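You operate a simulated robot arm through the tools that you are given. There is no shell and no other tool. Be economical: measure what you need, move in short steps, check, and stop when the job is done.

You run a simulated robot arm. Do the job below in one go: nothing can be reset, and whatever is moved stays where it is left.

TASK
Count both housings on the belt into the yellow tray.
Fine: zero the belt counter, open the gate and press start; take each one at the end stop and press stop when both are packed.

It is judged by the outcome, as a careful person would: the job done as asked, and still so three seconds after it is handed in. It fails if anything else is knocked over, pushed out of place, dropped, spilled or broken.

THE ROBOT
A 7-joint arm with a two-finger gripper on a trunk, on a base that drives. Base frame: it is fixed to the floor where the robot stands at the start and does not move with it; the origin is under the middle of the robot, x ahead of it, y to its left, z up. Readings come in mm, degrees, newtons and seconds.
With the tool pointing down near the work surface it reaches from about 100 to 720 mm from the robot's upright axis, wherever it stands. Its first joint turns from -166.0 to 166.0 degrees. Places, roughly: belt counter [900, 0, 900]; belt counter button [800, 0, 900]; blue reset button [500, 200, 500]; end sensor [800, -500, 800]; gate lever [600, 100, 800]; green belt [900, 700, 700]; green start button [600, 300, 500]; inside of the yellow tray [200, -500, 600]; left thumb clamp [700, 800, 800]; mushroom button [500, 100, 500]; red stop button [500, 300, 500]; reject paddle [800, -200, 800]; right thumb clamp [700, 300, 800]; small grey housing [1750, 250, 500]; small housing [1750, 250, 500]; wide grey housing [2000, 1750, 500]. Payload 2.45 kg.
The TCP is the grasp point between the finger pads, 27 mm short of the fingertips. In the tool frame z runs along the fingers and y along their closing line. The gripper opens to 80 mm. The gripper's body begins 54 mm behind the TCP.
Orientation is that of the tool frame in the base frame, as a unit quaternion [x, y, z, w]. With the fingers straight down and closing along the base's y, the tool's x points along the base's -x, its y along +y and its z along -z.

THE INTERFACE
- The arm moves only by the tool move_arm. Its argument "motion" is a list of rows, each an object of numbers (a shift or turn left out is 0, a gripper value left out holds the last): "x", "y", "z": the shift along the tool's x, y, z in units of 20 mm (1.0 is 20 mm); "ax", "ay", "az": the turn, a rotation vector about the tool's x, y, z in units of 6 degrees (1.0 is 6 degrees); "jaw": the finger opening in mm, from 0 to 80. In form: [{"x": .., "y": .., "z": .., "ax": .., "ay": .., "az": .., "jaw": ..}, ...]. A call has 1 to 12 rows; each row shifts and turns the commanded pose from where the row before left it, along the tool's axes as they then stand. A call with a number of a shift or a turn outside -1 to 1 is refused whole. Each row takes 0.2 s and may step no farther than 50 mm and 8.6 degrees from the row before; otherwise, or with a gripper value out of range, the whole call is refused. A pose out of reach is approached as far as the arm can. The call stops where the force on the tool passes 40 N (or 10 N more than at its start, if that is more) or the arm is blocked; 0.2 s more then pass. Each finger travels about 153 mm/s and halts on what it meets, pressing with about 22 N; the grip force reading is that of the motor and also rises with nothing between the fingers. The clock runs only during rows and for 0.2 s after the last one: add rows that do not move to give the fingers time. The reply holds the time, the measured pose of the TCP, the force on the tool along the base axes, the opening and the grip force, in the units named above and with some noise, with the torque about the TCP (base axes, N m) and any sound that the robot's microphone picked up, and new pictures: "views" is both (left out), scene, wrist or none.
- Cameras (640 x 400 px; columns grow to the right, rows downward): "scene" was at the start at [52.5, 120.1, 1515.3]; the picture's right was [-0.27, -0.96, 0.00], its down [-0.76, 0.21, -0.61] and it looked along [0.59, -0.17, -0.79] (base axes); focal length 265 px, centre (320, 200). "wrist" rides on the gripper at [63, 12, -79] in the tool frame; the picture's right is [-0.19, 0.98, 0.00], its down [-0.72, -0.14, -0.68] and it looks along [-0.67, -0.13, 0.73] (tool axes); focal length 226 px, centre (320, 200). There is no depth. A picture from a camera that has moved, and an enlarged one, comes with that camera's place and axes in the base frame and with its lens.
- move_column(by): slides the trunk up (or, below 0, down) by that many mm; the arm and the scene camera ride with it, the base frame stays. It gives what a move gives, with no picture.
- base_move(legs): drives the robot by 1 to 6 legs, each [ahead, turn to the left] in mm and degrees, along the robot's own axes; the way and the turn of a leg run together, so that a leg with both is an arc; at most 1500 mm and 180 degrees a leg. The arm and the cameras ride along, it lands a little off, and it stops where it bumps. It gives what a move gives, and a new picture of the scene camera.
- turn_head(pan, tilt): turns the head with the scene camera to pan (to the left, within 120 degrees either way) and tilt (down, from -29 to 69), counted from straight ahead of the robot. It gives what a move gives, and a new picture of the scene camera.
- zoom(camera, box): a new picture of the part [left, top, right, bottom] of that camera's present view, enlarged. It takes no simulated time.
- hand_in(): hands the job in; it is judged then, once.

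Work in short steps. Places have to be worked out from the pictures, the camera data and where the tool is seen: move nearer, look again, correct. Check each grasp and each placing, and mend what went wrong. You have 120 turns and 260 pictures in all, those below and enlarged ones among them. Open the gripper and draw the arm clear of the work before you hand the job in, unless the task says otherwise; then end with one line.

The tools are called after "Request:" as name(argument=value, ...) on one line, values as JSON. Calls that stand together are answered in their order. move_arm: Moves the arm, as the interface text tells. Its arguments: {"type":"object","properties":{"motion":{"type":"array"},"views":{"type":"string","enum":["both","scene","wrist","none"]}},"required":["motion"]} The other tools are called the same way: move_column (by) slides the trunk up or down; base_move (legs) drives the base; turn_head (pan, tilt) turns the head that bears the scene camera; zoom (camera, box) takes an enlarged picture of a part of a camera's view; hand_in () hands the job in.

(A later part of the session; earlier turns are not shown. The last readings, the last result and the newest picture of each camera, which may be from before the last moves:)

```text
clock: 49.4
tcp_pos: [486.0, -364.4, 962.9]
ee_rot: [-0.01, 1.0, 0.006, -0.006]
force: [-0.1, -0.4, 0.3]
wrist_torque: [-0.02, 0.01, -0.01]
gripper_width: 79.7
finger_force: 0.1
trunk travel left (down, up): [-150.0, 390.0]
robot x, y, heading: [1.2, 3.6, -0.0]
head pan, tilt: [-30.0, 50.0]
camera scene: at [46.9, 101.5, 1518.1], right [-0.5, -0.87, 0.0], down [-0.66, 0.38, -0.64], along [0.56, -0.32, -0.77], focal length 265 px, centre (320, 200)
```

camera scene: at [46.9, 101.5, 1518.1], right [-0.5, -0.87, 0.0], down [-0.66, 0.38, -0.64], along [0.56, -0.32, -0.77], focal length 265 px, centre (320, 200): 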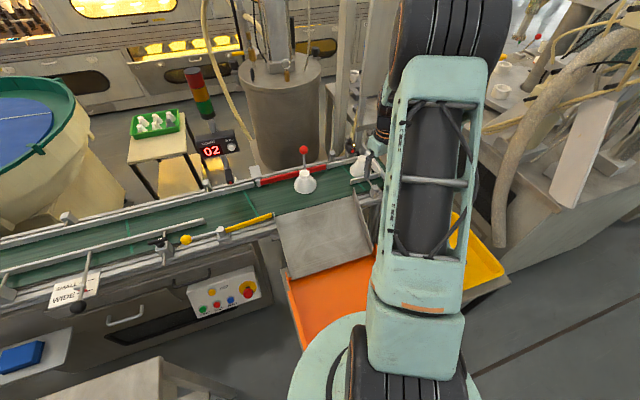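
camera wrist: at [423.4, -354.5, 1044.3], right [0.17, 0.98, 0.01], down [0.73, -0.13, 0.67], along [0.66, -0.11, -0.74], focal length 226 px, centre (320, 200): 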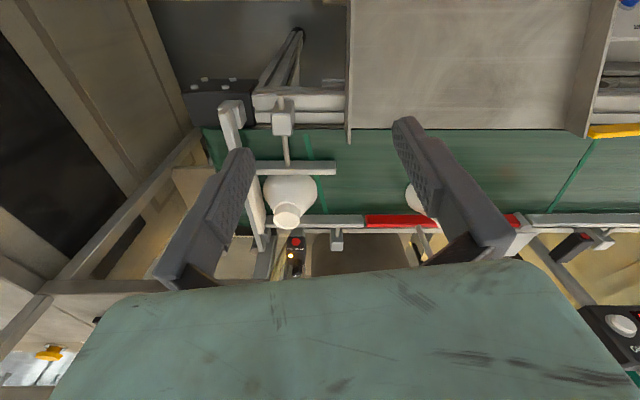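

The first housing sits at the end stop and the belt has paused (end sensor). I enlarge it to see its shape.

Request:
zoom(camera="wrist", box=[220, 120, 380, 240])

Request:
zoom(camera="scene", box=[280, 130, 400, 210])

```text
3.33 times, centred on (300, 180) of wrist
camera zoom: at [423.4, -354.1, 1044.3], right [0.17, 0.98, 0.01], down [0.73, -0.13, 0.67], along [0.66, -0.11, -0.74], focal length 754 px, centre (387, 267)
```

zoom: 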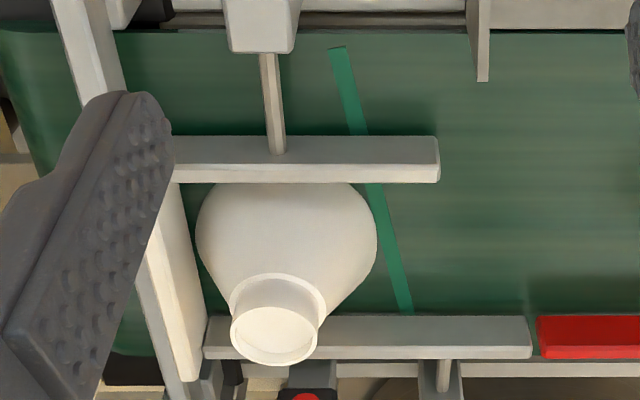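

```text
5.00 times, centred on (340, 170) of scene
camera zoom: at [46.9, 101.5, 1518.1], right [-0.5, -0.87, 0.0], down [-0.66, 0.38, -0.64], along [0.56, -0.32, -0.77], focal length 1327 px, centre (220, 350)
```

zoom: 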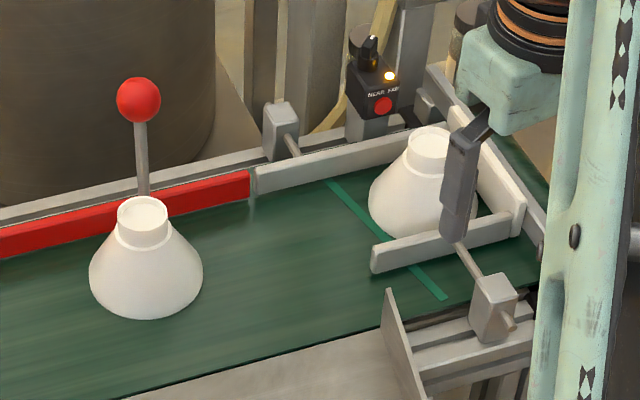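

The housing is an upright cone with a round ~40 mm neck near [665,-446], top z≈800. I move over it for a refined look, keeping the fingers well above.

Request:
move_arm(motion=[{"x": -0.95, "y": -0.5, "z": 0.4, "jaw": 60}, {"x": -0.95, "y": -0.5, "z": 0.4}, {"x": -0.95, "y": -0.5, "z": 0.4}, {"x": -0.95, "y": -0.5, "z": 0.4}, {"x": -0.95, "y": -0.5, "z": 0.4}, {"x": -0.95, "y": -0.5, "z": 0.4}, {"x": -0.95, "y": -0.5, "z": 0.4}, {"x": -0.95, "y": -0.5, "z": 0.4}, {}], views="both")

```text
clock: 51.4
tcp_pos: [640.0, -440.4, 899.5]
ee_rot: [-0.01, 1.0, 0.005, -0.007]
force: [0.1, 0.5, -0.7]
wrist_torque: [-0.02, 0.03, 0.01]
gripper_width: 59.8
finger_force: 0.1
trunk travel left (down, up): [-150.0, 390.0]
robot x, y, heading: [-4.6, 0.6, 0.0]
head pan, tilt: [-30.0, 50.0]
camera scene: at [47.2, 101.2, 1518.1], right [-0.5, -0.87, 0.0], down [-0.66, 0.38, -0.64], along [0.56, -0.32, -0.77], focal length 265 px, centre (320, 200)
camera wrist: at [577.2, -430.4, 980.3], right [0.17, 0.98, 0.01], down [0.73, -0.14, 0.67], along [0.66, -0.11, -0.74], focal length 226 px, centre (320, 200)
```

scene: 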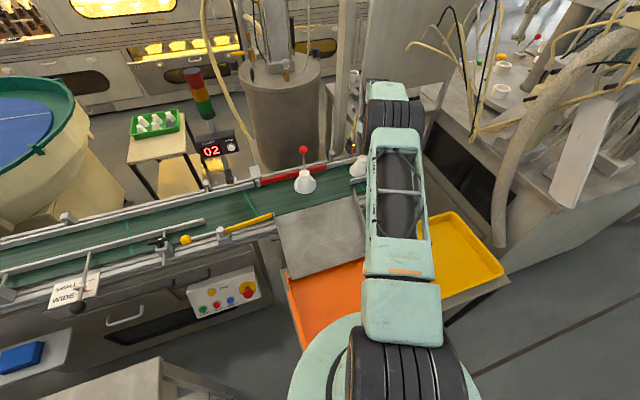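
wrist: 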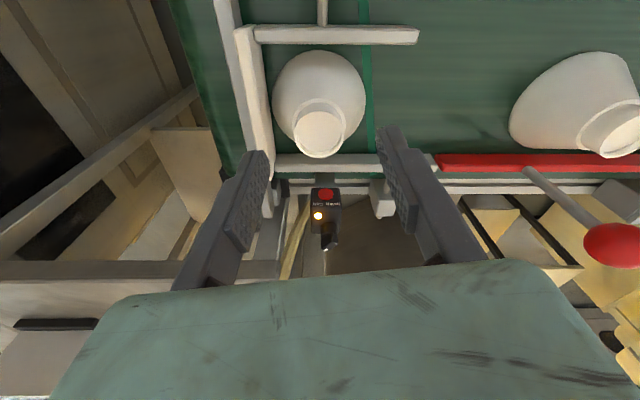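

Triangulation gives neck top ≈ [645,-440,829], almost directly below the TCP. I descend 60 mm so the fingertips straddle the neck.

Request:
move_arm(motion=[{"z": 0.6, "x": -0.12}, {"z": 0.6, "x": -0.12}, {"z": 0.6}, {"z": 0.6}, {"z": 0.5}, {}], views="both")

```text
clock: 52.8
tcp_pos: [643.0, -439.4, 841.0]
ee_rot: [-0.011, 1.0, 0.005, -0.005]
force: [-0.1, 1.1, 0.8]
wrist_torque: [-0.01, -0.05, 0.0]
gripper_width: 60.0
finger_force: 0.0
trunk travel left (down, up): [-150.0, 390.0]
robot x, y, heading: [-1.6, -2.6, 0.1]
head pan, tilt: [-30.0, 50.0]
camera scene: at [46.9, 101.3, 1518.1], right [-0.5, -0.87, 0.0], down [-0.66, 0.38, -0.64], along [0.56, -0.32, -0.77], focal length 265 px, centre (320, 200)
camera wrist: at [580.1, -428.8, 922.3], right [0.17, 0.98, 0.01], down [0.73, -0.13, 0.67], along [0.66, -0.11, -0.74], focal length 226 px, centre (320, 200)
```

scene: 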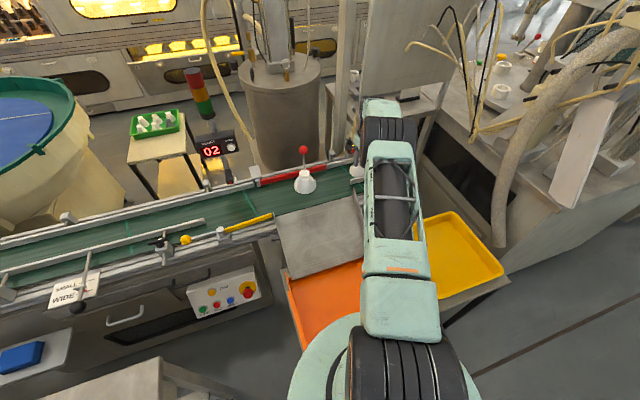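
wrist: 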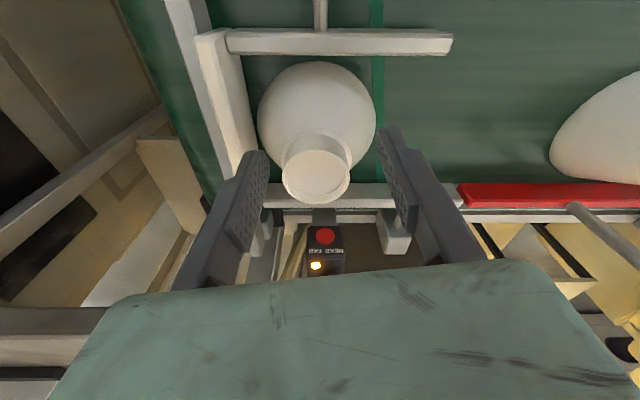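

Consistent: neck top [645,-441,829], tips at z≈814 around it. I close the jaw.

Request:
move_arm(motion=[{"x": -0.1, "jaw": 40}, {"jaw": 25}, {"jaw": 20}, {}, {}], views="wrist")

```text
clock: 54.0
tcp_pos: [645.9, -439.2, 840.8]
ee_rot: [-0.009, 1.0, 0.005, -0.006]
force: [0.2, -0.3, -0.7]
wrist_torque: [-0.01, 0.02, -0.03]
gripper_width: 32.3
finger_force: 22.3
trunk travel left (down, up): [-150.0, 390.0]
robot x, y, heading: [1.3, 3.8, -0.1]
head pan, tilt: [-30.0, 50.0]
camera wrist: at [582.3, -429.0, 921.6], right [0.17, 0.98, 0.01], down [0.73, -0.13, 0.67], along [0.66, -0.11, -0.74], focal length 226 px, centre (320, 200)
```

wrist: 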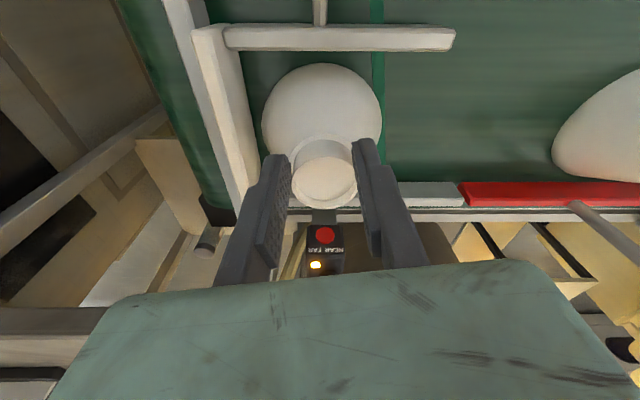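

Gripped at 32 mm. I lift straight up 120 mm and look.

Request:
move_arm(motion=[{"z": -0.5}, {"z": -1}, {"z": -1}, {"z": -1}, {"z": -1}, {"z": -1}, {"z": -1}, {}], views="both")

```text
clock: 55.8
tcp_pos: [647.8, -438.6, 972.2]
ee_rot: [-0.009, 1.0, 0.006, -0.006]
force: [0.9, -0.2, -1.2]
wrist_torque: [-0.02, 0.03, 0.01]
gripper_width: 32.7
finger_force: 21.6
trunk travel left (down, up): [-150.0, 390.0]
robot x, y, heading: [-2.4, 2.0, -0.1]
head pan, tilt: [-30.0, 50.0]
camera scene: at [46.9, 101.4, 1518.1], right [-0.5, -0.87, 0.0], down [-0.66, 0.38, -0.64], along [0.56, -0.32, -0.77], focal length 265 px, centre (320, 200)
camera wrist: at [585.0, -428.6, 1053.0], right [0.17, 0.98, 0.01], down [0.73, -0.13, 0.67], along [0.66, -0.11, -0.74], focal length 226 px, centre (320, 200)
```

scene: 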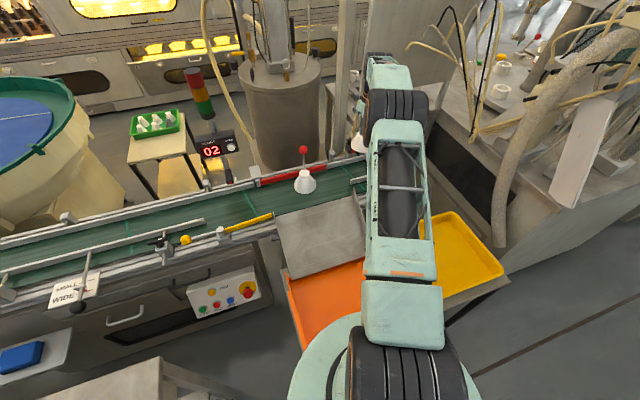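
wrist: 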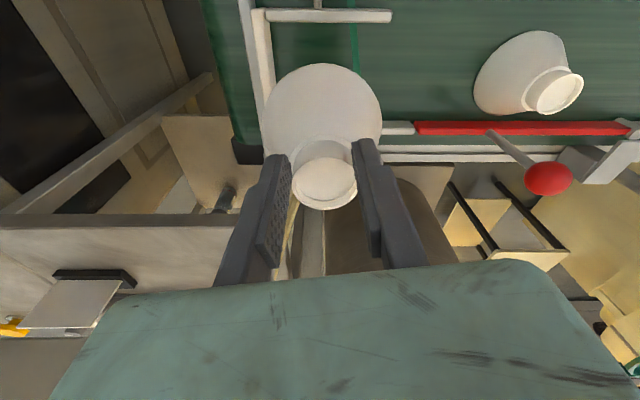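

Housing lifted; the belt is paused. Tray rim corners work out to about [431,-473],[363,-738],[62,-668],[125,-392]; I carry the housing toward [298,-582].

Request:
move_arm(motion=[{"x": 0.9, "y": -0.3}, {"x": 0.9, "y": -0.3}, {"x": 0.9, "y": -0.3}, {"x": 0.9, "y": -0.3}, {"x": 0.9, "y": -0.3}, {"x": 0.9, "y": -0.3}, {"x": 0.9, "y": -0.3}, {"x": 0.9, "y": -0.3}, {"x": 0.9, "y": -0.4}, {"x": 0.9, "y": -0.4}, {"x": 0.9, "y": -0.4}, {"x": 0.9, "y": -0.4}], views="both")

```text
clock: 58.4
tcp_pos: [432.5, -527.4, 970.6]
ee_rot: [-0.01, 1.0, 0.005, -0.006]
force: [-0.7, -0.2, -1.5]
wrist_torque: [-0.02, -0.02, -0.01]
gripper_width: 31.9
finger_force: 22.4
trunk travel left (down, up): [-150.0, 390.0]
robot x, y, heading: [-3.9, 0.5, -0.0]
head pan, tilt: [-30.0, 50.0]
camera scene: at [46.7, 101.1, 1518.1], right [-0.5, -0.87, 0.0], down [-0.66, 0.38, -0.64], along [0.56, -0.32, -0.77], focal length 265 px, centre (320, 200)
camera wrist: at [370.2, -515.7, 1052.1], right [0.18, 0.98, 0.01], down [0.73, -0.14, 0.67], along [0.66, -0.11, -0.74], focal length 226 px, centre (320, 200)
```

scene: 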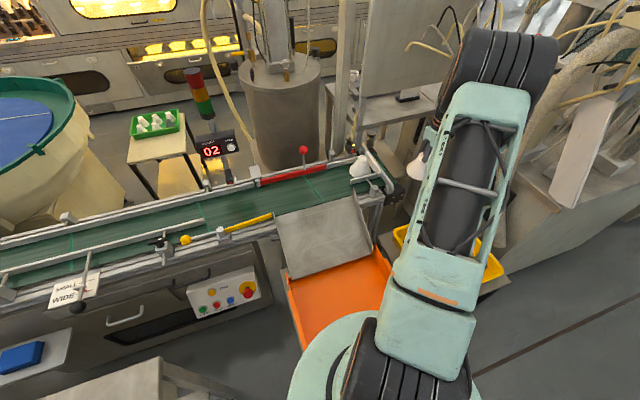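
wrist: 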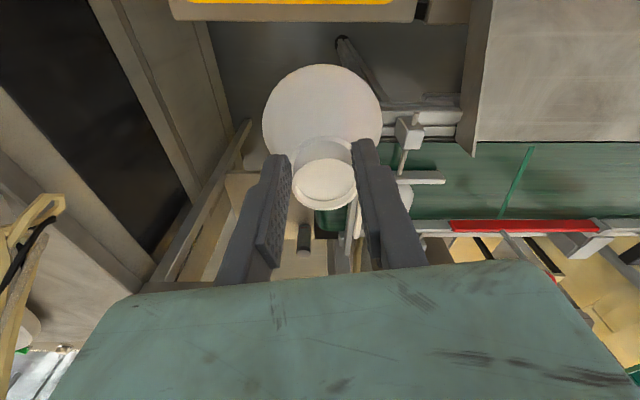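

The second housing has moved to the end stop by itself. I continue to over the tray.

Request:
move_arm(motion=[{"x": 0.9, "y": -0.35}, {"x": 0.9, "y": -0.35}, {"x": 0.9, "y": -0.35}, {"x": 0.9, "y": -0.35}, {"x": 0.9, "y": -0.35}, {"x": 0.9, "y": -0.35}, {"x": 0.9, "y": -0.35}, {"x": 0.5, "y": -0.3}, {}], views="both")

Request:
turn_head(pan=-70, tilt=50)

```text
clock: 60.4
tcp_pos: [298.1, -582.8, 972.9]
ee_rot: [-0.01, 1.0, 0.005, -0.006]
force: [-0.1, 0.6, -1.1]
wrist_torque: [0.03, 0.03, 0.01]
gripper_width: 31.5
finger_force: 22.3
trunk travel left (down, up): [-150.0, 390.0]
robot x, y, heading: [0.5, -1.5, -0.1]
head pan, tilt: [-30.0, 50.0]
camera scene: at [46.7, 101.2, 1518.1], right [-0.5, -0.87, 0.0], down [-0.66, 0.38, -0.64], along [0.56, -0.32, -0.77], focal length 265 px, centre (320, 200)
camera wrist: at [234.8, -573.4, 1053.9], right [0.17, 0.98, 0.01], down [0.73, -0.14, 0.67], along [0.66, -0.11, -0.74], focal length 226 px, centre (320, 200)
```

scene: 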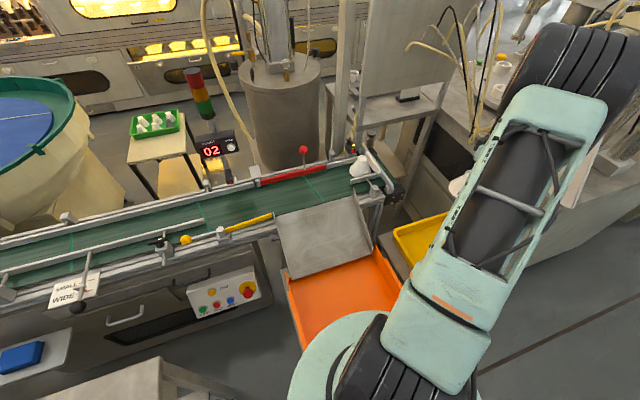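
wrist: 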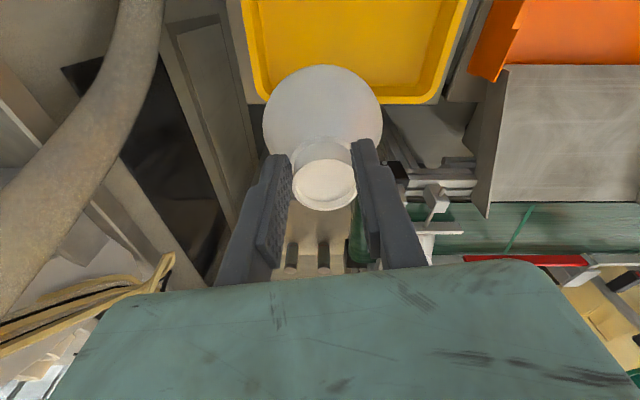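

```text
clock: 61.4
tcp_pos: [297.1, -583.6, 973.1]
ee_rot: [-0.011, 1.0, 0.006, -0.006]
force: [0.7, 0.3, 0.0]
wrist_torque: [0.01, 0.01, 0.0]
gripper_width: 31.9
finger_force: 21.7
trunk travel left (down, up): [-150.0, 390.0]
robot x, y, heading: [0.9, 2.4, 0.1]
head pan, tilt: [-70.0, 50.0]
camera scene: at [6.5, 67.4, 1518.1], right [-0.94, -0.34, 0.0], down [-0.26, 0.72, -0.64], along [0.22, -0.6, -0.77], focal length 265 px, centre (320, 200)
```

scene: 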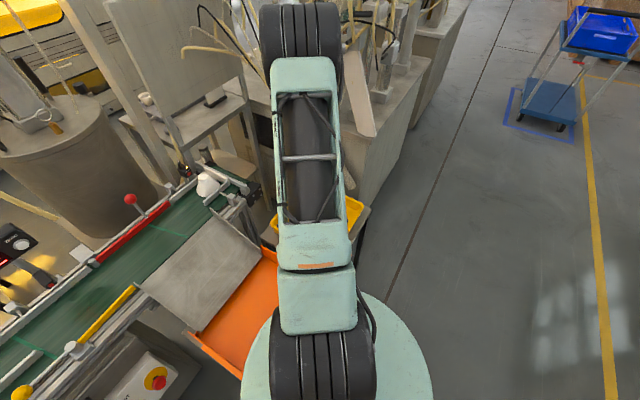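

Two views now put the tray rim at z≈690 with its centre about [223,-506]. I shift to [276,-520] and descend to about TCP z=800 for another look.

Request:
move_arm(motion=[{"x": 0.55, "y": 0.8}, {"x": 0.55, "y": 0.8}, {"y": 0.8}, {"y": 0.75}, {"z": 1}, {"z": 1}, {"z": 1}, {"z": 1}, {"z": 1}, {"z": 1}, {"z": 1}, {}], views="both")

```text
clock: 64.0
tcp_pos: [273.2, -516.2, 831.5]
ee_rot: [-0.01, 1.0, 0.005, -0.007]
force: [0.3, -0.6, -0.3]
wrist_torque: [-0.02, 0.02, 0.04]
gripper_width: 31.5
finger_force: 21.8
trunk travel left (down, up): [-150.0, 390.0]
robot x, y, heading: [0.1, -1.1, -0.0]
head pan, tilt: [-70.0, 50.0]
camera scene: at [6.5, 67.3, 1518.1], right [-0.94, -0.34, 0.0], down [-0.26, 0.72, -0.64], along [0.22, -0.6, -0.77], focal length 265 px, centre (320, 200)
camera wrist: at [209.9, -506.6, 912.6], right [0.17, 0.98, 0.01], down [0.73, -0.13, 0.67], along [0.66, -0.11, -0.74], focal length 226 px, centre (320, 200)
```

scene: 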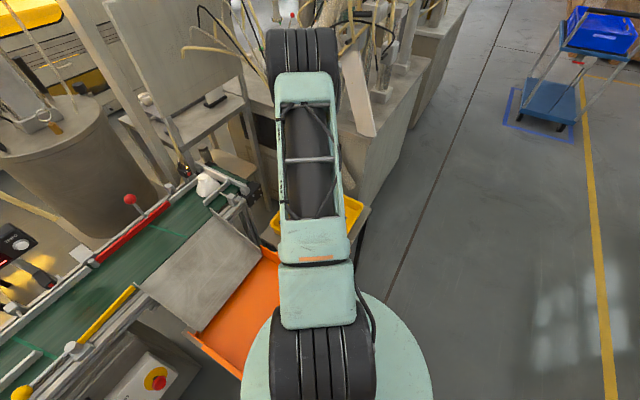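
wrist: 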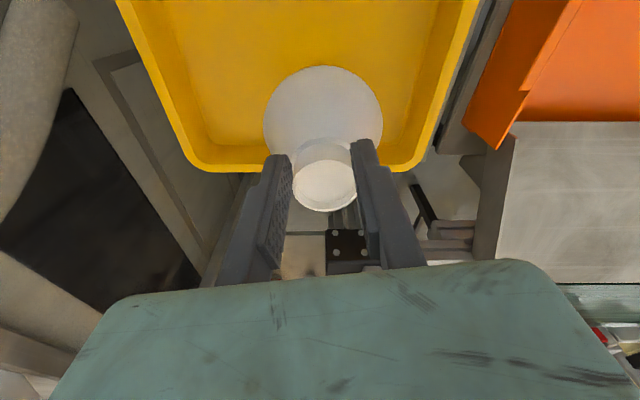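

Placement is inside the tray with ~40 mm margin to the far rim. I lower further, then in small steps until contact.

Request:
move_arm(motion=[{"z": 0.8, "x": 0.4}, {"z": 0.8}, {"z": 0.8}, {"z": 0.4}, {"z": 0.4}, {"z": 0.3}, {"z": 0.3}, {}], views="wrist")

```text
clock: 65.8
tcp_pos: [263.9, -517.3, 757.7]
ee_rot: [-0.01, 1.0, 0.006, -0.005]
force: [0.1, -0.3, -0.7]
wrist_torque: [0.01, -0.03, 0.0]
gripper_width: 30.9
finger_force: 21.9
trunk travel left (down, up): [-150.0, 390.0]
robot x, y, heading: [-1.6, -1.4, -0.0]
head pan, tilt: [-70.0, 50.0]
camera wrist: at [200.9, -507.1, 837.5], right [0.17, 0.98, 0.01], down [0.73, -0.13, 0.67], along [0.66, -0.11, -0.74], focal length 226 px, centre (320, 200)
```

wrist: 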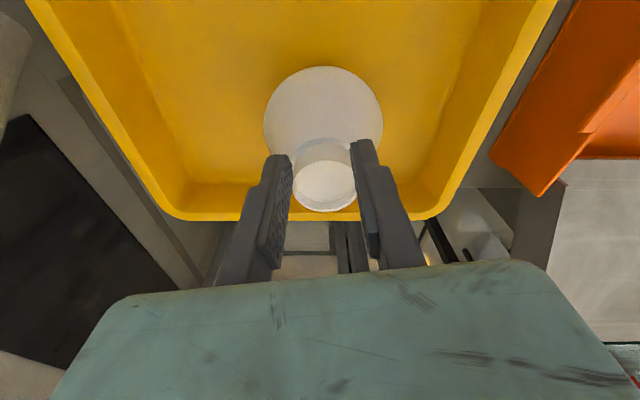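

Well inside the tray now. I continue down in 5 mm steps watching for contact.

Request:
move_arm(motion=[{"z": 0.25}, {"z": 0.25}, {"z": 0.25}, {"z": 0.25}, {}], views="wrist")

```text
clock: 67.0
tcp_pos: [263.6, -517.6, 738.0]
ee_rot: [-0.009, 1.0, 0.005, -0.005]
force: [-0.2, -0.9, -0.8]
wrist_torque: [0.04, -0.01, 0.02]
gripper_width: 31.1
finger_force: 21.8
trunk travel left (down, up): [-150.0, 390.0]
robot x, y, heading: [-2.9, 0.8, -0.0]
head pan, tilt: [-70.0, 50.0]
camera wrist: at [200.8, -506.9, 818.1], right [0.17, 0.98, 0.01], down [0.73, -0.13, 0.67], along [0.66, -0.11, -0.74], focal length 226 px, centre (320, 200)
```

wrist: 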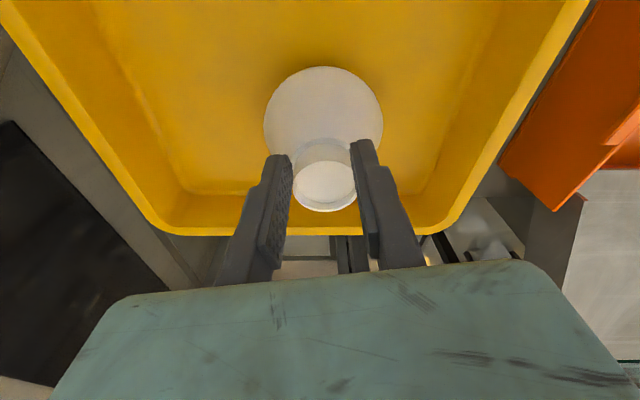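

No contact yet; I keep going.

Request:
move_arm(motion=[{"z": 0.25}, {"z": 0.25}, {"z": 0.2}, {"z": 0.2}, {"z": 0.2}, {}], views="wrist")

```text
clock: 68.4
tcp_pos: [264.2, -517.0, 714.5]
ee_rot: [-0.01, 1.0, 0.006, -0.006]
force: [-0.3, -0.4, 0.2]
wrist_torque: [0.01, -0.01, 0.01]
gripper_width: 8.4
finger_force: 0.1
trunk travel left (down, up): [-150.0, 390.0]
robot x, y, heading: [3.2, 1.6, -0.1]
head pan, tilt: [-70.0, 50.0]
camera wrist: at [200.2, -506.8, 796.0], right [0.17, 0.98, 0.01], down [0.73, -0.13, 0.67], along [0.66, -0.11, -0.74], focal length 226 px, centre (320, 200)
```

wrist: 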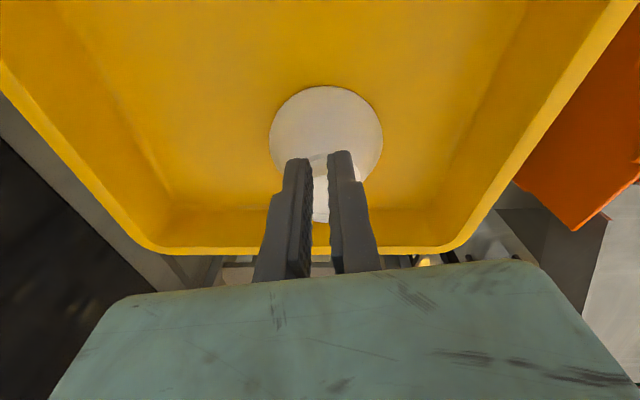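

The fingers slipped off the neck near the floor. I enlarge to see how the housing sits.

Request:
zoom(camera="wrist", box=[240, 60, 400, 280])

```text
1.82 times, centred on (320, 170) of wrist
camera zoom: at [200.2, -506.8, 796.0], right [0.17, 0.98, 0.01], down [0.73, -0.13, 0.67], along [0.66, -0.11, -0.74], focal length 411 px, centre (320, 254)
```

zoom: 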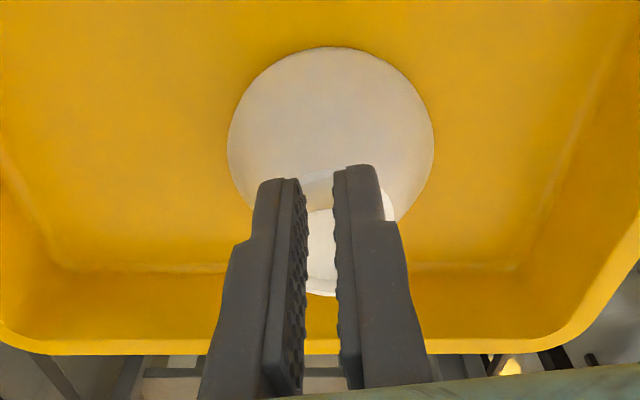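

The housing appears upright with the fingers above its neck. I lift straight up and inspect.

Request:
move_arm(motion=[{"z": -0.5, "jaw": 8}, {"z": -1, "jaw": 8}, {"z": -1, "jaw": 20}, {"z": -1}, {"z": -1}, {}], views="wrist")

```text
clock: 69.8
tcp_pos: [265.1, -516.6, 805.3]
ee_rot: [-0.009, 1.0, 0.005, -0.006]
force: [0.3, 0.1, -0.9]
wrist_torque: [-0.02, 0.03, 0.0]
gripper_width: 20.1
finger_force: 0.2
trunk travel left (down, up): [-150.0, 390.0]
robot x, y, heading: [1.1, -0.2, 0.2]
head pan, tilt: [-70.0, 50.0]
camera wrist: at [202.1, -506.4, 886.3], right [0.17, 0.98, 0.01], down [0.73, -0.14, 0.67], along [0.66, -0.11, -0.74], focal length 226 px, centre (320, 200)
```

wrist: 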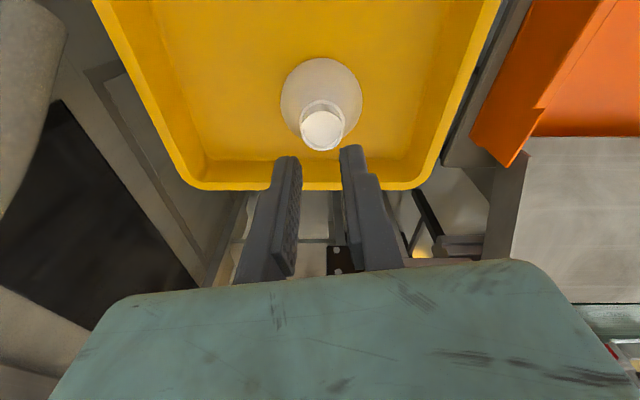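

Housing 1 stands upright in the tray at about [283,-518] (the grasp was slightly off-centre in x; I'll correct that next time). I rise and return to the belt end.

Request:
move_arm(motion=[{"z": -1}, {"z": -1}, {"z": -1}, {"z": -1}, {"z": -1}, {"z": -1}, {"z": -1}, {"z": -1}, {"x": -1, "y": 0.15, "jaw": 60}, {"x": -1, "y": 0.15}, {"x": -1, "y": 0.15}, {"x": -1, "y": 0.15}], views="none")

Request:
move_arm(motion=[{"x": -1, "y": 0.2}, {"x": -1, "y": 0.2}, {"x": -1, "y": 0.2}, {"x": -1, "y": 0.2}, {"x": -1, "y": 0.2}, {"x": -1, "y": 0.2}, {"x": -1, "y": 0.2}, {"x": -1, "y": 0.2}, {"x": -1, "y": 0.2}, {"x": -1, "y": 0.2}, {"x": -1, "y": 0.2}, {"x": -1, "y": 0.2}], views="none")

Request:
move_arm(motion=[{"x": -0.9, "y": 0.2}, {"x": -0.9, "y": 0.2}, {"x": -0.8, "z": 0.7}, {"z": 0.7}, {"z": 0.7}, {"z": 0.7}, {"z": 0.6}, {}], views="both")

```text
clock: 72.4
tcp_pos: [346.8, -506.8, 963.4]
ee_rot: [-0.01, 1.0, 0.004, -0.006]
force: [-0.3, -0.7, 0.3]
wrist_torque: [0.01, -0.04, 0.02]
gripper_width: 60.0
finger_force: 0.1
trunk travel left (down, up): [-150.0, 390.0]
robot x, y, heading: [-1.4, 2.1, -0.2]
head pan, tilt: [-70.0, 50.0]
```

```text
clock: 75.0
tcp_pos: [585.2, -454.5, 961.4]
ee_rot: [-0.009, 1.0, 0.005, -0.006]
force: [0.0, 0.4, -0.5]
wrist_torque: [-0.05, -0.04, 0.03]
gripper_width: 60.0
finger_force: 0.1
trunk travel left (down, up): [-150.0, 390.0]
robot x, y, heading: [4.2, 3.8, 0.1]
head pan, tilt: [-70.0, 50.0]
```

```text
clock: 76.8
tcp_pos: [637.9, -441.3, 894.3]
ee_rot: [-0.01, 1.0, 0.005, -0.005]
force: [-0.2, 0.9, -0.2]
wrist_torque: [0.01, 0.03, 0.0]
gripper_width: 60.1
finger_force: 0.1
trunk travel left (down, up): [-150.0, 390.0]
robot x, y, heading: [2.1, -4.3, 0.0]
head pan, tilt: [-70.0, 50.0]
camera scene: at [6.6, 67.5, 1518.1], right [-0.94, -0.34, 0.0], down [-0.26, 0.72, -0.64], along [0.22, -0.6, -0.77], focal length 265 px, centre (320, 200)
camera wrist: at [574.2, -433.3, 975.1], right [0.17, 0.98, 0.01], down [0.73, -0.13, 0.67], along [0.66, -0.11, -0.74], focal length 226 px, centre (320, 200)
```

scene: 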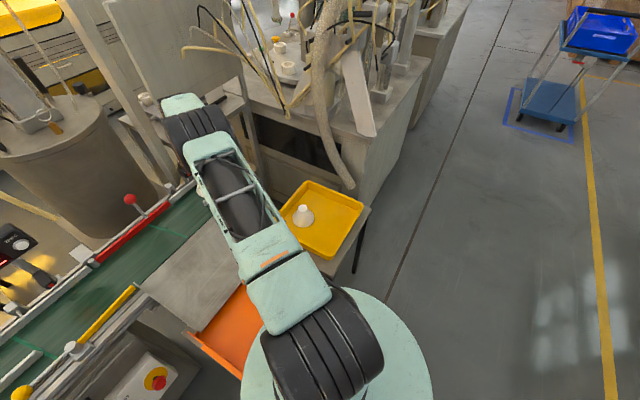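
wrist: 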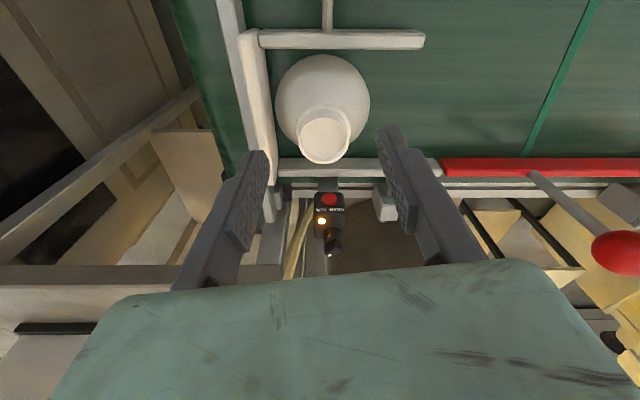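

Housing 1 is fine in the tray. Housing 2 sits at the same spot; neck centre ≈ [649,-441]. I descend onto it with a small +x correction.

Request:
move_arm(motion=[{"z": 0.6, "x": -0.3}, {"z": 0.6, "x": -0.3}, {"z": 0.6}, {"z": 0.6}, {"z": 0.4}, {}], views="wrist")

```text
clock: 78.2
tcp_pos: [647.5, -444.7, 837.8]
ee_rot: [-0.009, 1.0, 0.005, -0.007]
force: [0.4, -0.2, -0.4]
wrist_torque: [-0.03, 0.0, 0.0]
gripper_width: 59.9
finger_force: 0.0
trunk travel left (down, up): [-150.0, 390.0]
robot x, y, heading: [3.0, 1.7, -0.1]
head pan, tilt: [-70.0, 50.0]
camera wrist: at [584.6, -434.0, 919.0], right [0.17, 0.98, 0.01], down [0.73, -0.13, 0.67], along [0.66, -0.11, -0.74], focal length 226 px, centre (320, 200)
```

wrist: 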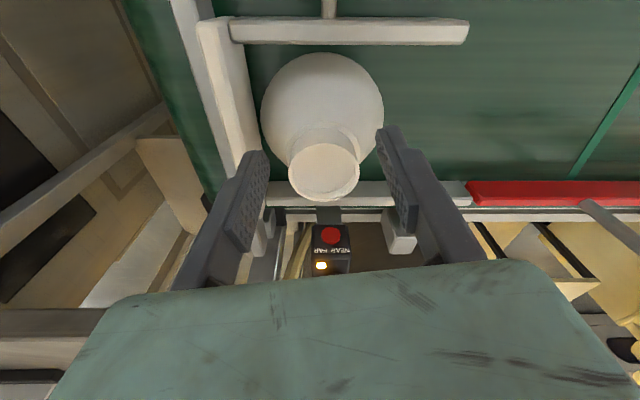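

The neck is nearly centred between the fingers. I close and check.

Request:
move_arm(motion=[{"y": 0.1, "jaw": 40}, {"jaw": 25}, {"jaw": 20}, {}, {}], views="wrist")

```text
clock: 79.4
tcp_pos: [648.3, -443.5, 837.5]
ee_rot: [-0.01, 1.0, 0.005, -0.006]
force: [-0.7, -0.7, -0.6]
wrist_torque: [-0.01, 0.01, -0.01]
gripper_width: 36.8
finger_force: 21.2
trunk travel left (down, up): [-150.0, 390.0]
robot x, y, heading: [-0.2, 1.1, 0.1]
head pan, tilt: [-70.0, 50.0]
camera wrist: at [584.6, -431.8, 918.8], right [0.17, 0.98, 0.01], down [0.73, -0.13, 0.67], along [0.66, -0.11, -0.74], focal length 226 px, centre (320, 200)
```

wrist: 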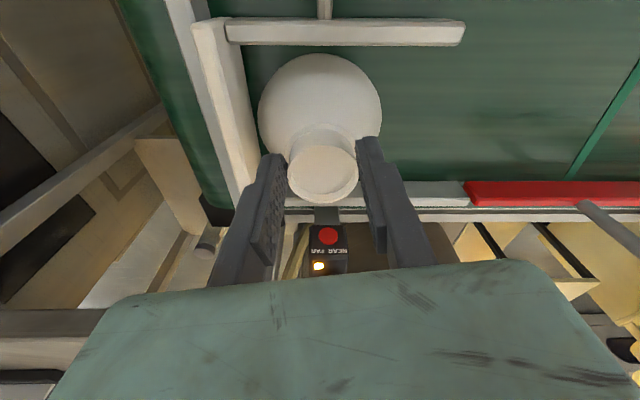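

Width 36.8 mm — the full neck diameter, a better-centred grasp. I lift and carry toward the tray.

Request:
move_arm(motion=[{"z": -0.5}, {"z": -1}, {"z": -1}, {"z": -1}, {"z": -1}, {"z": -1}, {"z": -1}, {"x": 0.9, "y": -0.2}, {"x": 0.9, "y": -0.2}, {"x": 0.9, "y": -0.2}, {"x": 0.9, "y": -0.2}, {"x": 0.9, "y": -0.2}], views="wrist")

Request:
move_arm(motion=[{"x": 0.9, "y": -0.15}, {"x": 0.9, "y": -0.15}, {"x": 0.9, "y": -0.15}, {"x": 0.9, "y": -0.15}, {"x": 0.9, "y": -0.15}, {"x": 0.9, "y": -0.15}, {"x": 0.9, "y": -0.15}, {"x": 0.9, "y": -0.15}, {"x": 0.9, "y": -0.1}, {"x": 0.9, "y": -0.1}, {"x": 0.9, "y": -0.1}, {"x": 0.9, "y": -0.1}], views="none")

```text
clock: 82.0
tcp_pos: [557.1, -463.8, 967.1]
ee_rot: [-0.009, 1.0, 0.005, -0.006]
force: [-0.4, -0.1, -0.8]
wrist_torque: [0.02, -0.02, -0.02]
gripper_width: 36.2
finger_force: 22.2
trunk travel left (down, up): [-150.0, 390.0]
robot x, y, heading: [-1.1, -2.0, -0.2]
head pan, tilt: [-70.0, 50.0]
camera wrist: at [494.3, -454.3, 1048.7], right [0.17, 0.98, 0.01], down [0.73, -0.14, 0.67], along [0.66, -0.11, -0.74], focal length 226 px, centre (320, 200)
```

wrist: 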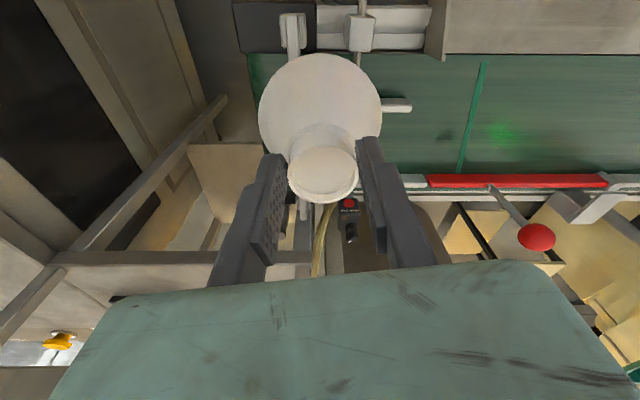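

```text
clock: 84.6
tcp_pos: [345.2, -500.9, 970.3]
ee_rot: [-0.01, 1.0, 0.005, -0.007]
force: [-0.2, -0.5, -0.7]
wrist_torque: [0.0, 0.0, -0.01]
gripper_width: 36.4
finger_force: 21.7
trunk travel left (down, up): [-150.0, 390.0]
robot x, y, heading: [1.0, -0.6, 0.0]
head pan, tilt: [-70.0, 50.0]
```

Holding well. Belt runs again (green glow). I move to over [172,-492].

Request:
move_arm(motion=[{"x": 0.96, "y": 0.05}, {"x": 0.96, "y": 0.05}, {"x": 0.96, "y": 0.05}, {"x": 0.96, "y": 0.05}, {"x": 0.96, "y": 0.05}, {"x": 0.96, "y": 0.05}, {"x": 0.96, "y": 0.05}, {"x": 0.96, "y": 0.05}, {"x": 0.96, "y": 0.05}, {}], views="both")

```text
clock: 86.8
tcp_pos: [171.3, -493.1, 975.4]
ee_rot: [-0.009, 1.0, 0.005, -0.007]
force: [-0.3, 0.9, -0.9]
wrist_torque: [0.0, -0.01, 0.0]
gripper_width: 36.6
finger_force: 21.9
trunk travel left (down, up): [-150.0, 390.0]
robot x, y, heading: [2.8, -3.3, -0.2]
head pan, tilt: [-70.0, 50.0]
camera scene: at [6.1, 67.5, 1518.1], right [-0.94, -0.34, 0.0], down [-0.26, 0.72, -0.64], along [0.22, -0.6, -0.77], focal length 265 px, centre (320, 200)
camera wrist: at [107.9, -483.6, 1055.6], right [0.17, 0.98, 0.01], down [0.73, -0.13, 0.67], along [0.66, -0.11, -0.74], focal length 226 px, centre (320, 200)
```

scene: 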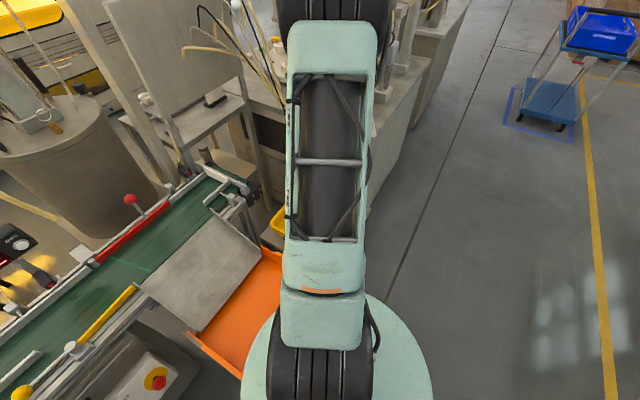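
wrist: 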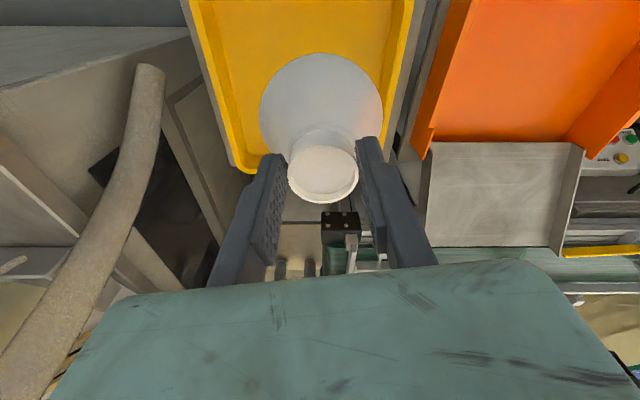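

I shift slightly toward the tray's centreline and descend to about z=815.

Request:
move_arm(motion=[{"z": 1, "y": -0.4}, {"z": 1}, {"z": 1}, {"z": 1}, {"z": 1}, {"z": 1}, {"z": 1}, {"z": 1}, {}], views="wrist")

```text
clock: 88.8
tcp_pos: [169.4, -501.9, 810.9]
ee_rot: [-0.009, 1.0, 0.005, -0.006]
force: [-1.1, 0.5, -0.4]
wrist_torque: [0.02, -0.01, 0.01]
gripper_width: 36.2
finger_force: 21.9
trunk travel left (down, up): [-150.0, 390.0]
robot x, y, heading: [-2.2, -1.8, 0.1]
head pan, tilt: [-70.0, 50.0]
camera wrist: at [106.4, -491.2, 891.2], right [0.17, 0.98, 0.01], down [0.73, -0.13, 0.67], along [0.66, -0.11, -0.74], focal length 226 px, centre (320, 200)
```

wrist: 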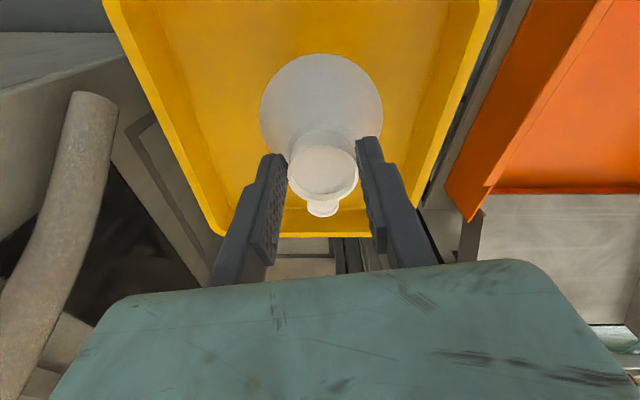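

Housing 1's neck is visible 115 mm ahead, so there is room. I lower to just above the tray floor.

Request:
move_arm(motion=[{"z": 0.8}, {"z": 0.8}, {"z": 0.8}, {"z": 0.8}, {"z": 0.5}, {"z": 0.3}, {}], views="wrist")

```text
clock: 90.4
tcp_pos: [169.4, -501.7, 732.0]
ee_rot: [-0.011, 1.0, 0.005, -0.007]
force: [0.0, 0.0, -1.2]
wrist_torque: [-0.02, -0.06, -0.03]
gripper_width: 36.3
finger_force: 21.9
trunk travel left (down, up): [-150.0, 390.0]
robot x, y, heading: [-1.4, 2.7, 0.2]
head pan, tilt: [-70.0, 50.0]
camera wrist: at [106.4, -490.5, 812.7], right [0.17, 0.98, 0.01], down [0.73, -0.13, 0.67], along [0.66, -0.11, -0.74], focal length 226 px, centre (320, 200)
```

wrist: 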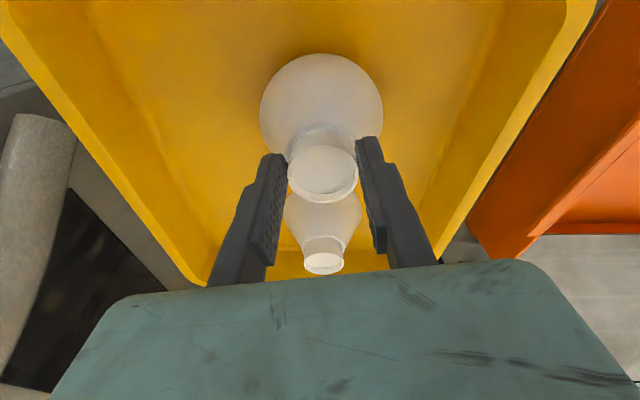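

I step down in 3 mm steps watching the vertical force.

Request:
move_arm(motion=[{"z": 0.15}, {"z": 0.15}, {}], views="none")

Request:
move_arm(motion=[{"z": 0.15}, {"z": 0.1}, {}], views="wrist")

```text
clock: 91.2
tcp_pos: [168.6, -501.2, 725.8]
ee_rot: [-0.01, 1.0, 0.005, -0.005]
force: [0.0, 0.1, -0.2]
wrist_torque: [0.02, 0.02, 0.01]
gripper_width: 36.6
finger_force: 22.1
trunk travel left (down, up): [-150.0, 390.0]
robot x, y, heading: [-5.4, 1.1, -0.1]
head pan, tilt: [-70.0, 50.0]
```

```text
clock: 92.0
tcp_pos: [167.2, -501.2, 720.6]
ee_rot: [-0.01, 1.0, 0.005, -0.006]
force: [-0.3, -0.2, -0.8]
wrist_torque: [-0.01, 0.0, -0.02]
gripper_width: 36.8
finger_force: 22.2
trunk travel left (down, up): [-150.0, 390.0]
robot x, y, heading: [-1.7, -1.9, -0.2]
head pan, tilt: [-70.0, 50.0]
camera wrist: at [105.4, -490.1, 802.0], right [0.17, 0.98, 0.01], down [0.73, -0.14, 0.67], along [0.66, -0.11, -0.74], focal length 226 px, centre (320, 200)
```

wrist: 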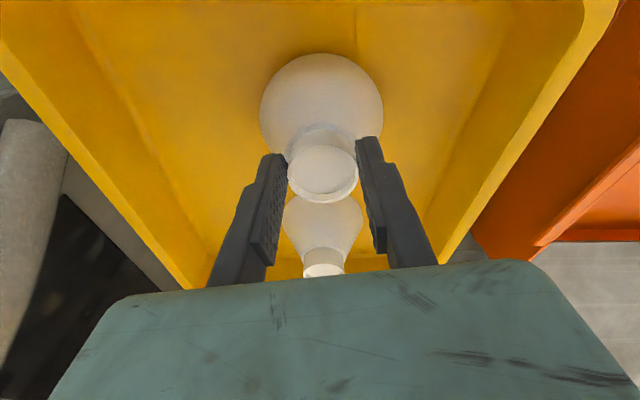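

Housing 1's neck top reads z≈696 while the held one is at ≈712, so about 13 mm more to go.

Request:
move_arm(motion=[{"z": 0.15}, {"z": 0.15}, {"z": 0.12}, {}], views="wrist")

```text
clock: 93.0
tcp_pos: [168.6, -500.2, 712.3]
ee_rot: [-0.009, 1.0, 0.005, -0.006]
force: [-0.5, -0.7, -0.6]
wrist_torque: [0.02, 0.0, -0.01]
gripper_width: 36.5
finger_force: 21.9
trunk travel left (down, up): [-150.0, 390.0]
robot x, y, heading: [3.3, 0.3, -0.2]
head pan, tilt: [-70.0, 50.0]
camera wrist: at [105.6, -490.0, 794.3], right [0.17, 0.98, 0.01], down [0.73, -0.14, 0.67], along [0.66, -0.11, -0.74], focal length 226 px, centre (320, 200)
```

wrist: 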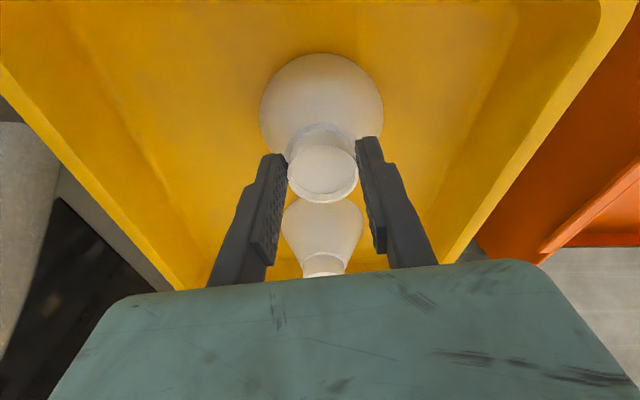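

Still free. I continue in 2 mm steps.

Request:
move_arm(motion=[{"z": 0.1}, {"z": 0.1}, {}], views="none")

Request:
move_arm(motion=[{"z": 0.1}, {}], views="wrist")

```text
clock: 93.8
tcp_pos: [168.5, -501.4, 711.4]
ee_rot: [-0.01, 1.0, 0.004, -0.006]
force: [-2.6, 4.0, 26.2]
wrist_torque: [0.1, -0.13, -0.01]
gripper_width: 36.3
finger_force: 21.8
trunk travel left (down, up): [-150.0, 390.0]
robot x, y, heading: [-1.1, -2.0, -0.1]
head pan, tilt: [-70.0, 50.0]
```

```text
clock: 94.4
tcp_pos: [168.5, -502.0, 708.7]
ee_rot: [-0.009, 1.0, 0.003, -0.005]
force: [1.7, -1.6, 23.6]
wrist_torque: [-0.12, -0.27, -0.01]
gripper_width: 36.0
finger_force: 21.7
trunk travel left (down, up): [-150.0, 390.0]
robot x, y, heading: [-0.6, -3.2, -0.2]
head pan, tilt: [-70.0, 50.0]
camera wrist: at [105.3, -490.1, 789.0], right [0.17, 0.98, 0.01], down [0.73, -0.13, 0.67], along [0.66, -0.11, -0.74], focal length 226 px, centre (320, 200)
```

wrist: 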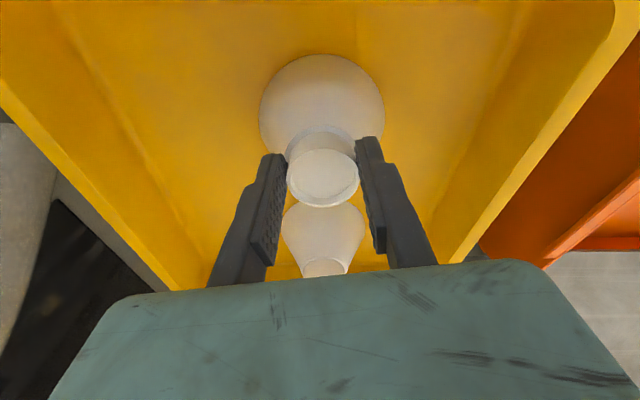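

Contact (≈24 N down): the housing is on the floor. I ease up 2 mm, open, and rise.

Request:
move_arm(motion=[{"z": -0.15}, {"jaw": 50}, {"jaw": 62}, {}, {"z": -0.5}, {"z": -1}, {"z": -1}, {"z": -1}, {"z": -1}, {"z": -1}], views="wrist")

```text
clock: 96.6
tcp_pos: [169.0, -500.4, 818.9]
ee_rot: [-0.01, 1.0, 0.005, -0.005]
force: [-0.3, -0.4, 0.2]
wrist_torque: [0.02, -0.04, 0.02]
gripper_width: 61.8
finger_force: 0.2
trunk travel left (down, up): [-150.0, 390.0]
robot x, y, heading: [-2.7, 5.9, 0.1]
head pan, tilt: [-70.0, 50.0]
camera wrist: at [105.5, -490.0, 899.8], right [0.17, 0.98, 0.01], down [0.73, -0.14, 0.67], along [0.66, -0.11, -0.74], focal length 226 px, centre (320, 200)
```

wrist: 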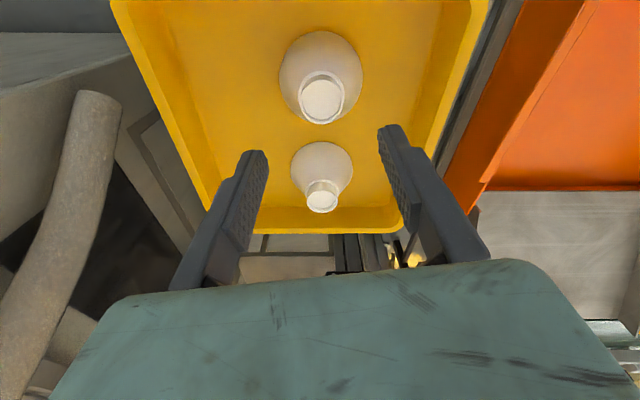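

Both housings are upright in the tray. Now I rise and head to the stop button at about [553,266,478].

Request:
move_arm(motion=[{"z": -1, "jaw": 0}, {"z": -1}, {"z": -1}, {"z": -1}, {"z": -1}, {"z": -1}, {"z": -1}, {"z": -1}, {"x": -1, "y": 1}, {"x": -1, "y": 1}, {"x": -1, "y": 1}, {"x": -1, "y": 1}], views="none")

Request:
move_arm(motion=[{"x": -1, "y": 1}, {"x": -1, "y": 1}, {"x": -1, "y": 1}, {"x": -1, "y": 1}, {"x": -1, "y": 1}, {"x": -1, "y": 1}, {"x": -1, "y": 1}, {"x": -1, "y": 1}, {"x": -1, "y": 1}, {"x": -1, "y": 1}, {"y": 1}, {"y": 1}], views="none")

Request:
move_arm(motion=[{"y": 1}, {"y": 1}, {"y": 1}, {"y": 1}, {"y": 1}, {"y": 1}, {"y": 1}, {"y": 1}, {"y": 1}, {"y": 1}, {"y": 1}, {"y": 1}], views="none")

Request:
turn_head(pan=0, tilt=50)

```text
clock: 99.2
tcp_pos: [249.1, -422.3, 979.4]
ee_rot: [-0.009, 1.0, 0.005, -0.005]
force: [-0.3, 0.5, 0.2]
wrist_torque: [0.01, 0.01, 0.01]
gripper_width: 0.0
finger_force: 22.1
trunk travel left (down, up): [-150.0, 390.0]
robot x, y, heading: [-1.3, -1.1, 0.1]
head pan, tilt: [-70.0, 50.0]
```

```text
clock: 101.8
tcp_pos: [445.4, -177.5, 978.8]
ee_rot: [-0.01, 1.0, 0.005, -0.006]
force: [0.5, -0.7, -0.3]
wrist_torque: [-0.01, 0.0, -0.03]
gripper_width: 0.2
finger_force: 21.6
trunk travel left (down, up): [-150.0, 390.0]
robot x, y, heading: [1.7, 2.4, 0.3]
head pan, tilt: [-70.0, 50.0]
```

```text
clock: 104.4
tcp_pos: [438.4, 62.9, 981.6]
ee_rot: [-0.009, 1.0, 0.005, -0.007]
force: [-0.4, 0.4, 1.1]
wrist_torque: [-0.01, 0.0, 0.01]
gripper_width: 0.0
finger_force: 22.2
trunk travel left (down, up): [-150.0, 390.0]
robot x, y, heading: [-2.9, 3.1, -0.2]
head pan, tilt: [-70.0, 50.0]
```

```text
clock: 105.8
tcp_pos: [439.1, 62.6, 982.8]
ee_rot: [-0.009, 1.0, 0.005, -0.006]
force: [-0.6, -0.5, 0.0]
wrist_torque: [0.01, -0.02, 0.02]
gripper_width: 0.0
finger_force: 22.1
trunk travel left (down, up): [-150.0, 390.0]
robot x, y, heading: [2.3, -2.1, -0.2]
head pan, tilt: [0.0, 50.0]
camera scene: at [57.1, 140.1, 1518.1], right [0.0, -1.0, 0.0], down [-0.77, 0.0, -0.64], along [0.64, 0.0, -0.77], focal length 265 px, centre (320, 200)
```

scene: 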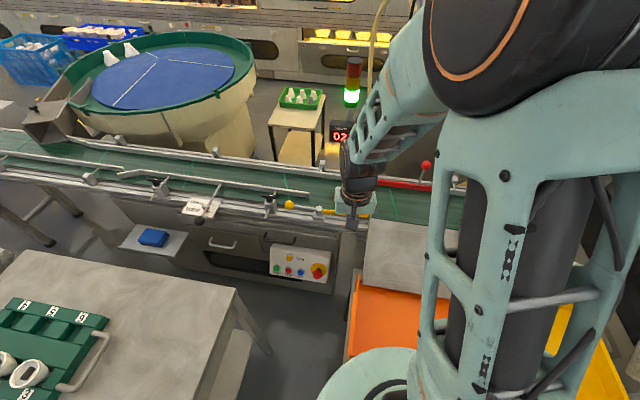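

Count 02, belt still running. I move left and down with the tool tilting to ~35° for the stop button.

Request:
move_arm(motion=[{"y": 1, "z": 0.8}, {"y": 1, "z": 0.8}, {"y": 1, "z": 0.8}, {"y": 1, "z": 0.8}, {"y": 1, "z": 0.8}, {"y": 1, "z": 0.8}, {"y": 0.7, "ay": -0.97}, {"y": 0.7, "ay": -0.97}, {"y": 0.7, "ay": -0.97}, {"y": 0.7, "ay": -0.97}, {"y": 0.7, "ay": -0.97}, {"y": 0.7, "ay": -0.97}], views="none")

```text
clock: 108.4
tcp_pos: [433.2, 266.6, 888.4]
ee_rot: [-0.007, 0.955, 0.008, 0.296]
force: [-0.1, 0.1, -0.4]
wrist_torque: [0.0, 0.0, -0.01]
gripper_width: 0.0
finger_force: 21.8
trunk travel left (down, up): [-150.0, 390.0]
robot x, y, heading: [-0.6, -1.0, 0.3]
head pan, tilt: [0.0, 50.0]
```

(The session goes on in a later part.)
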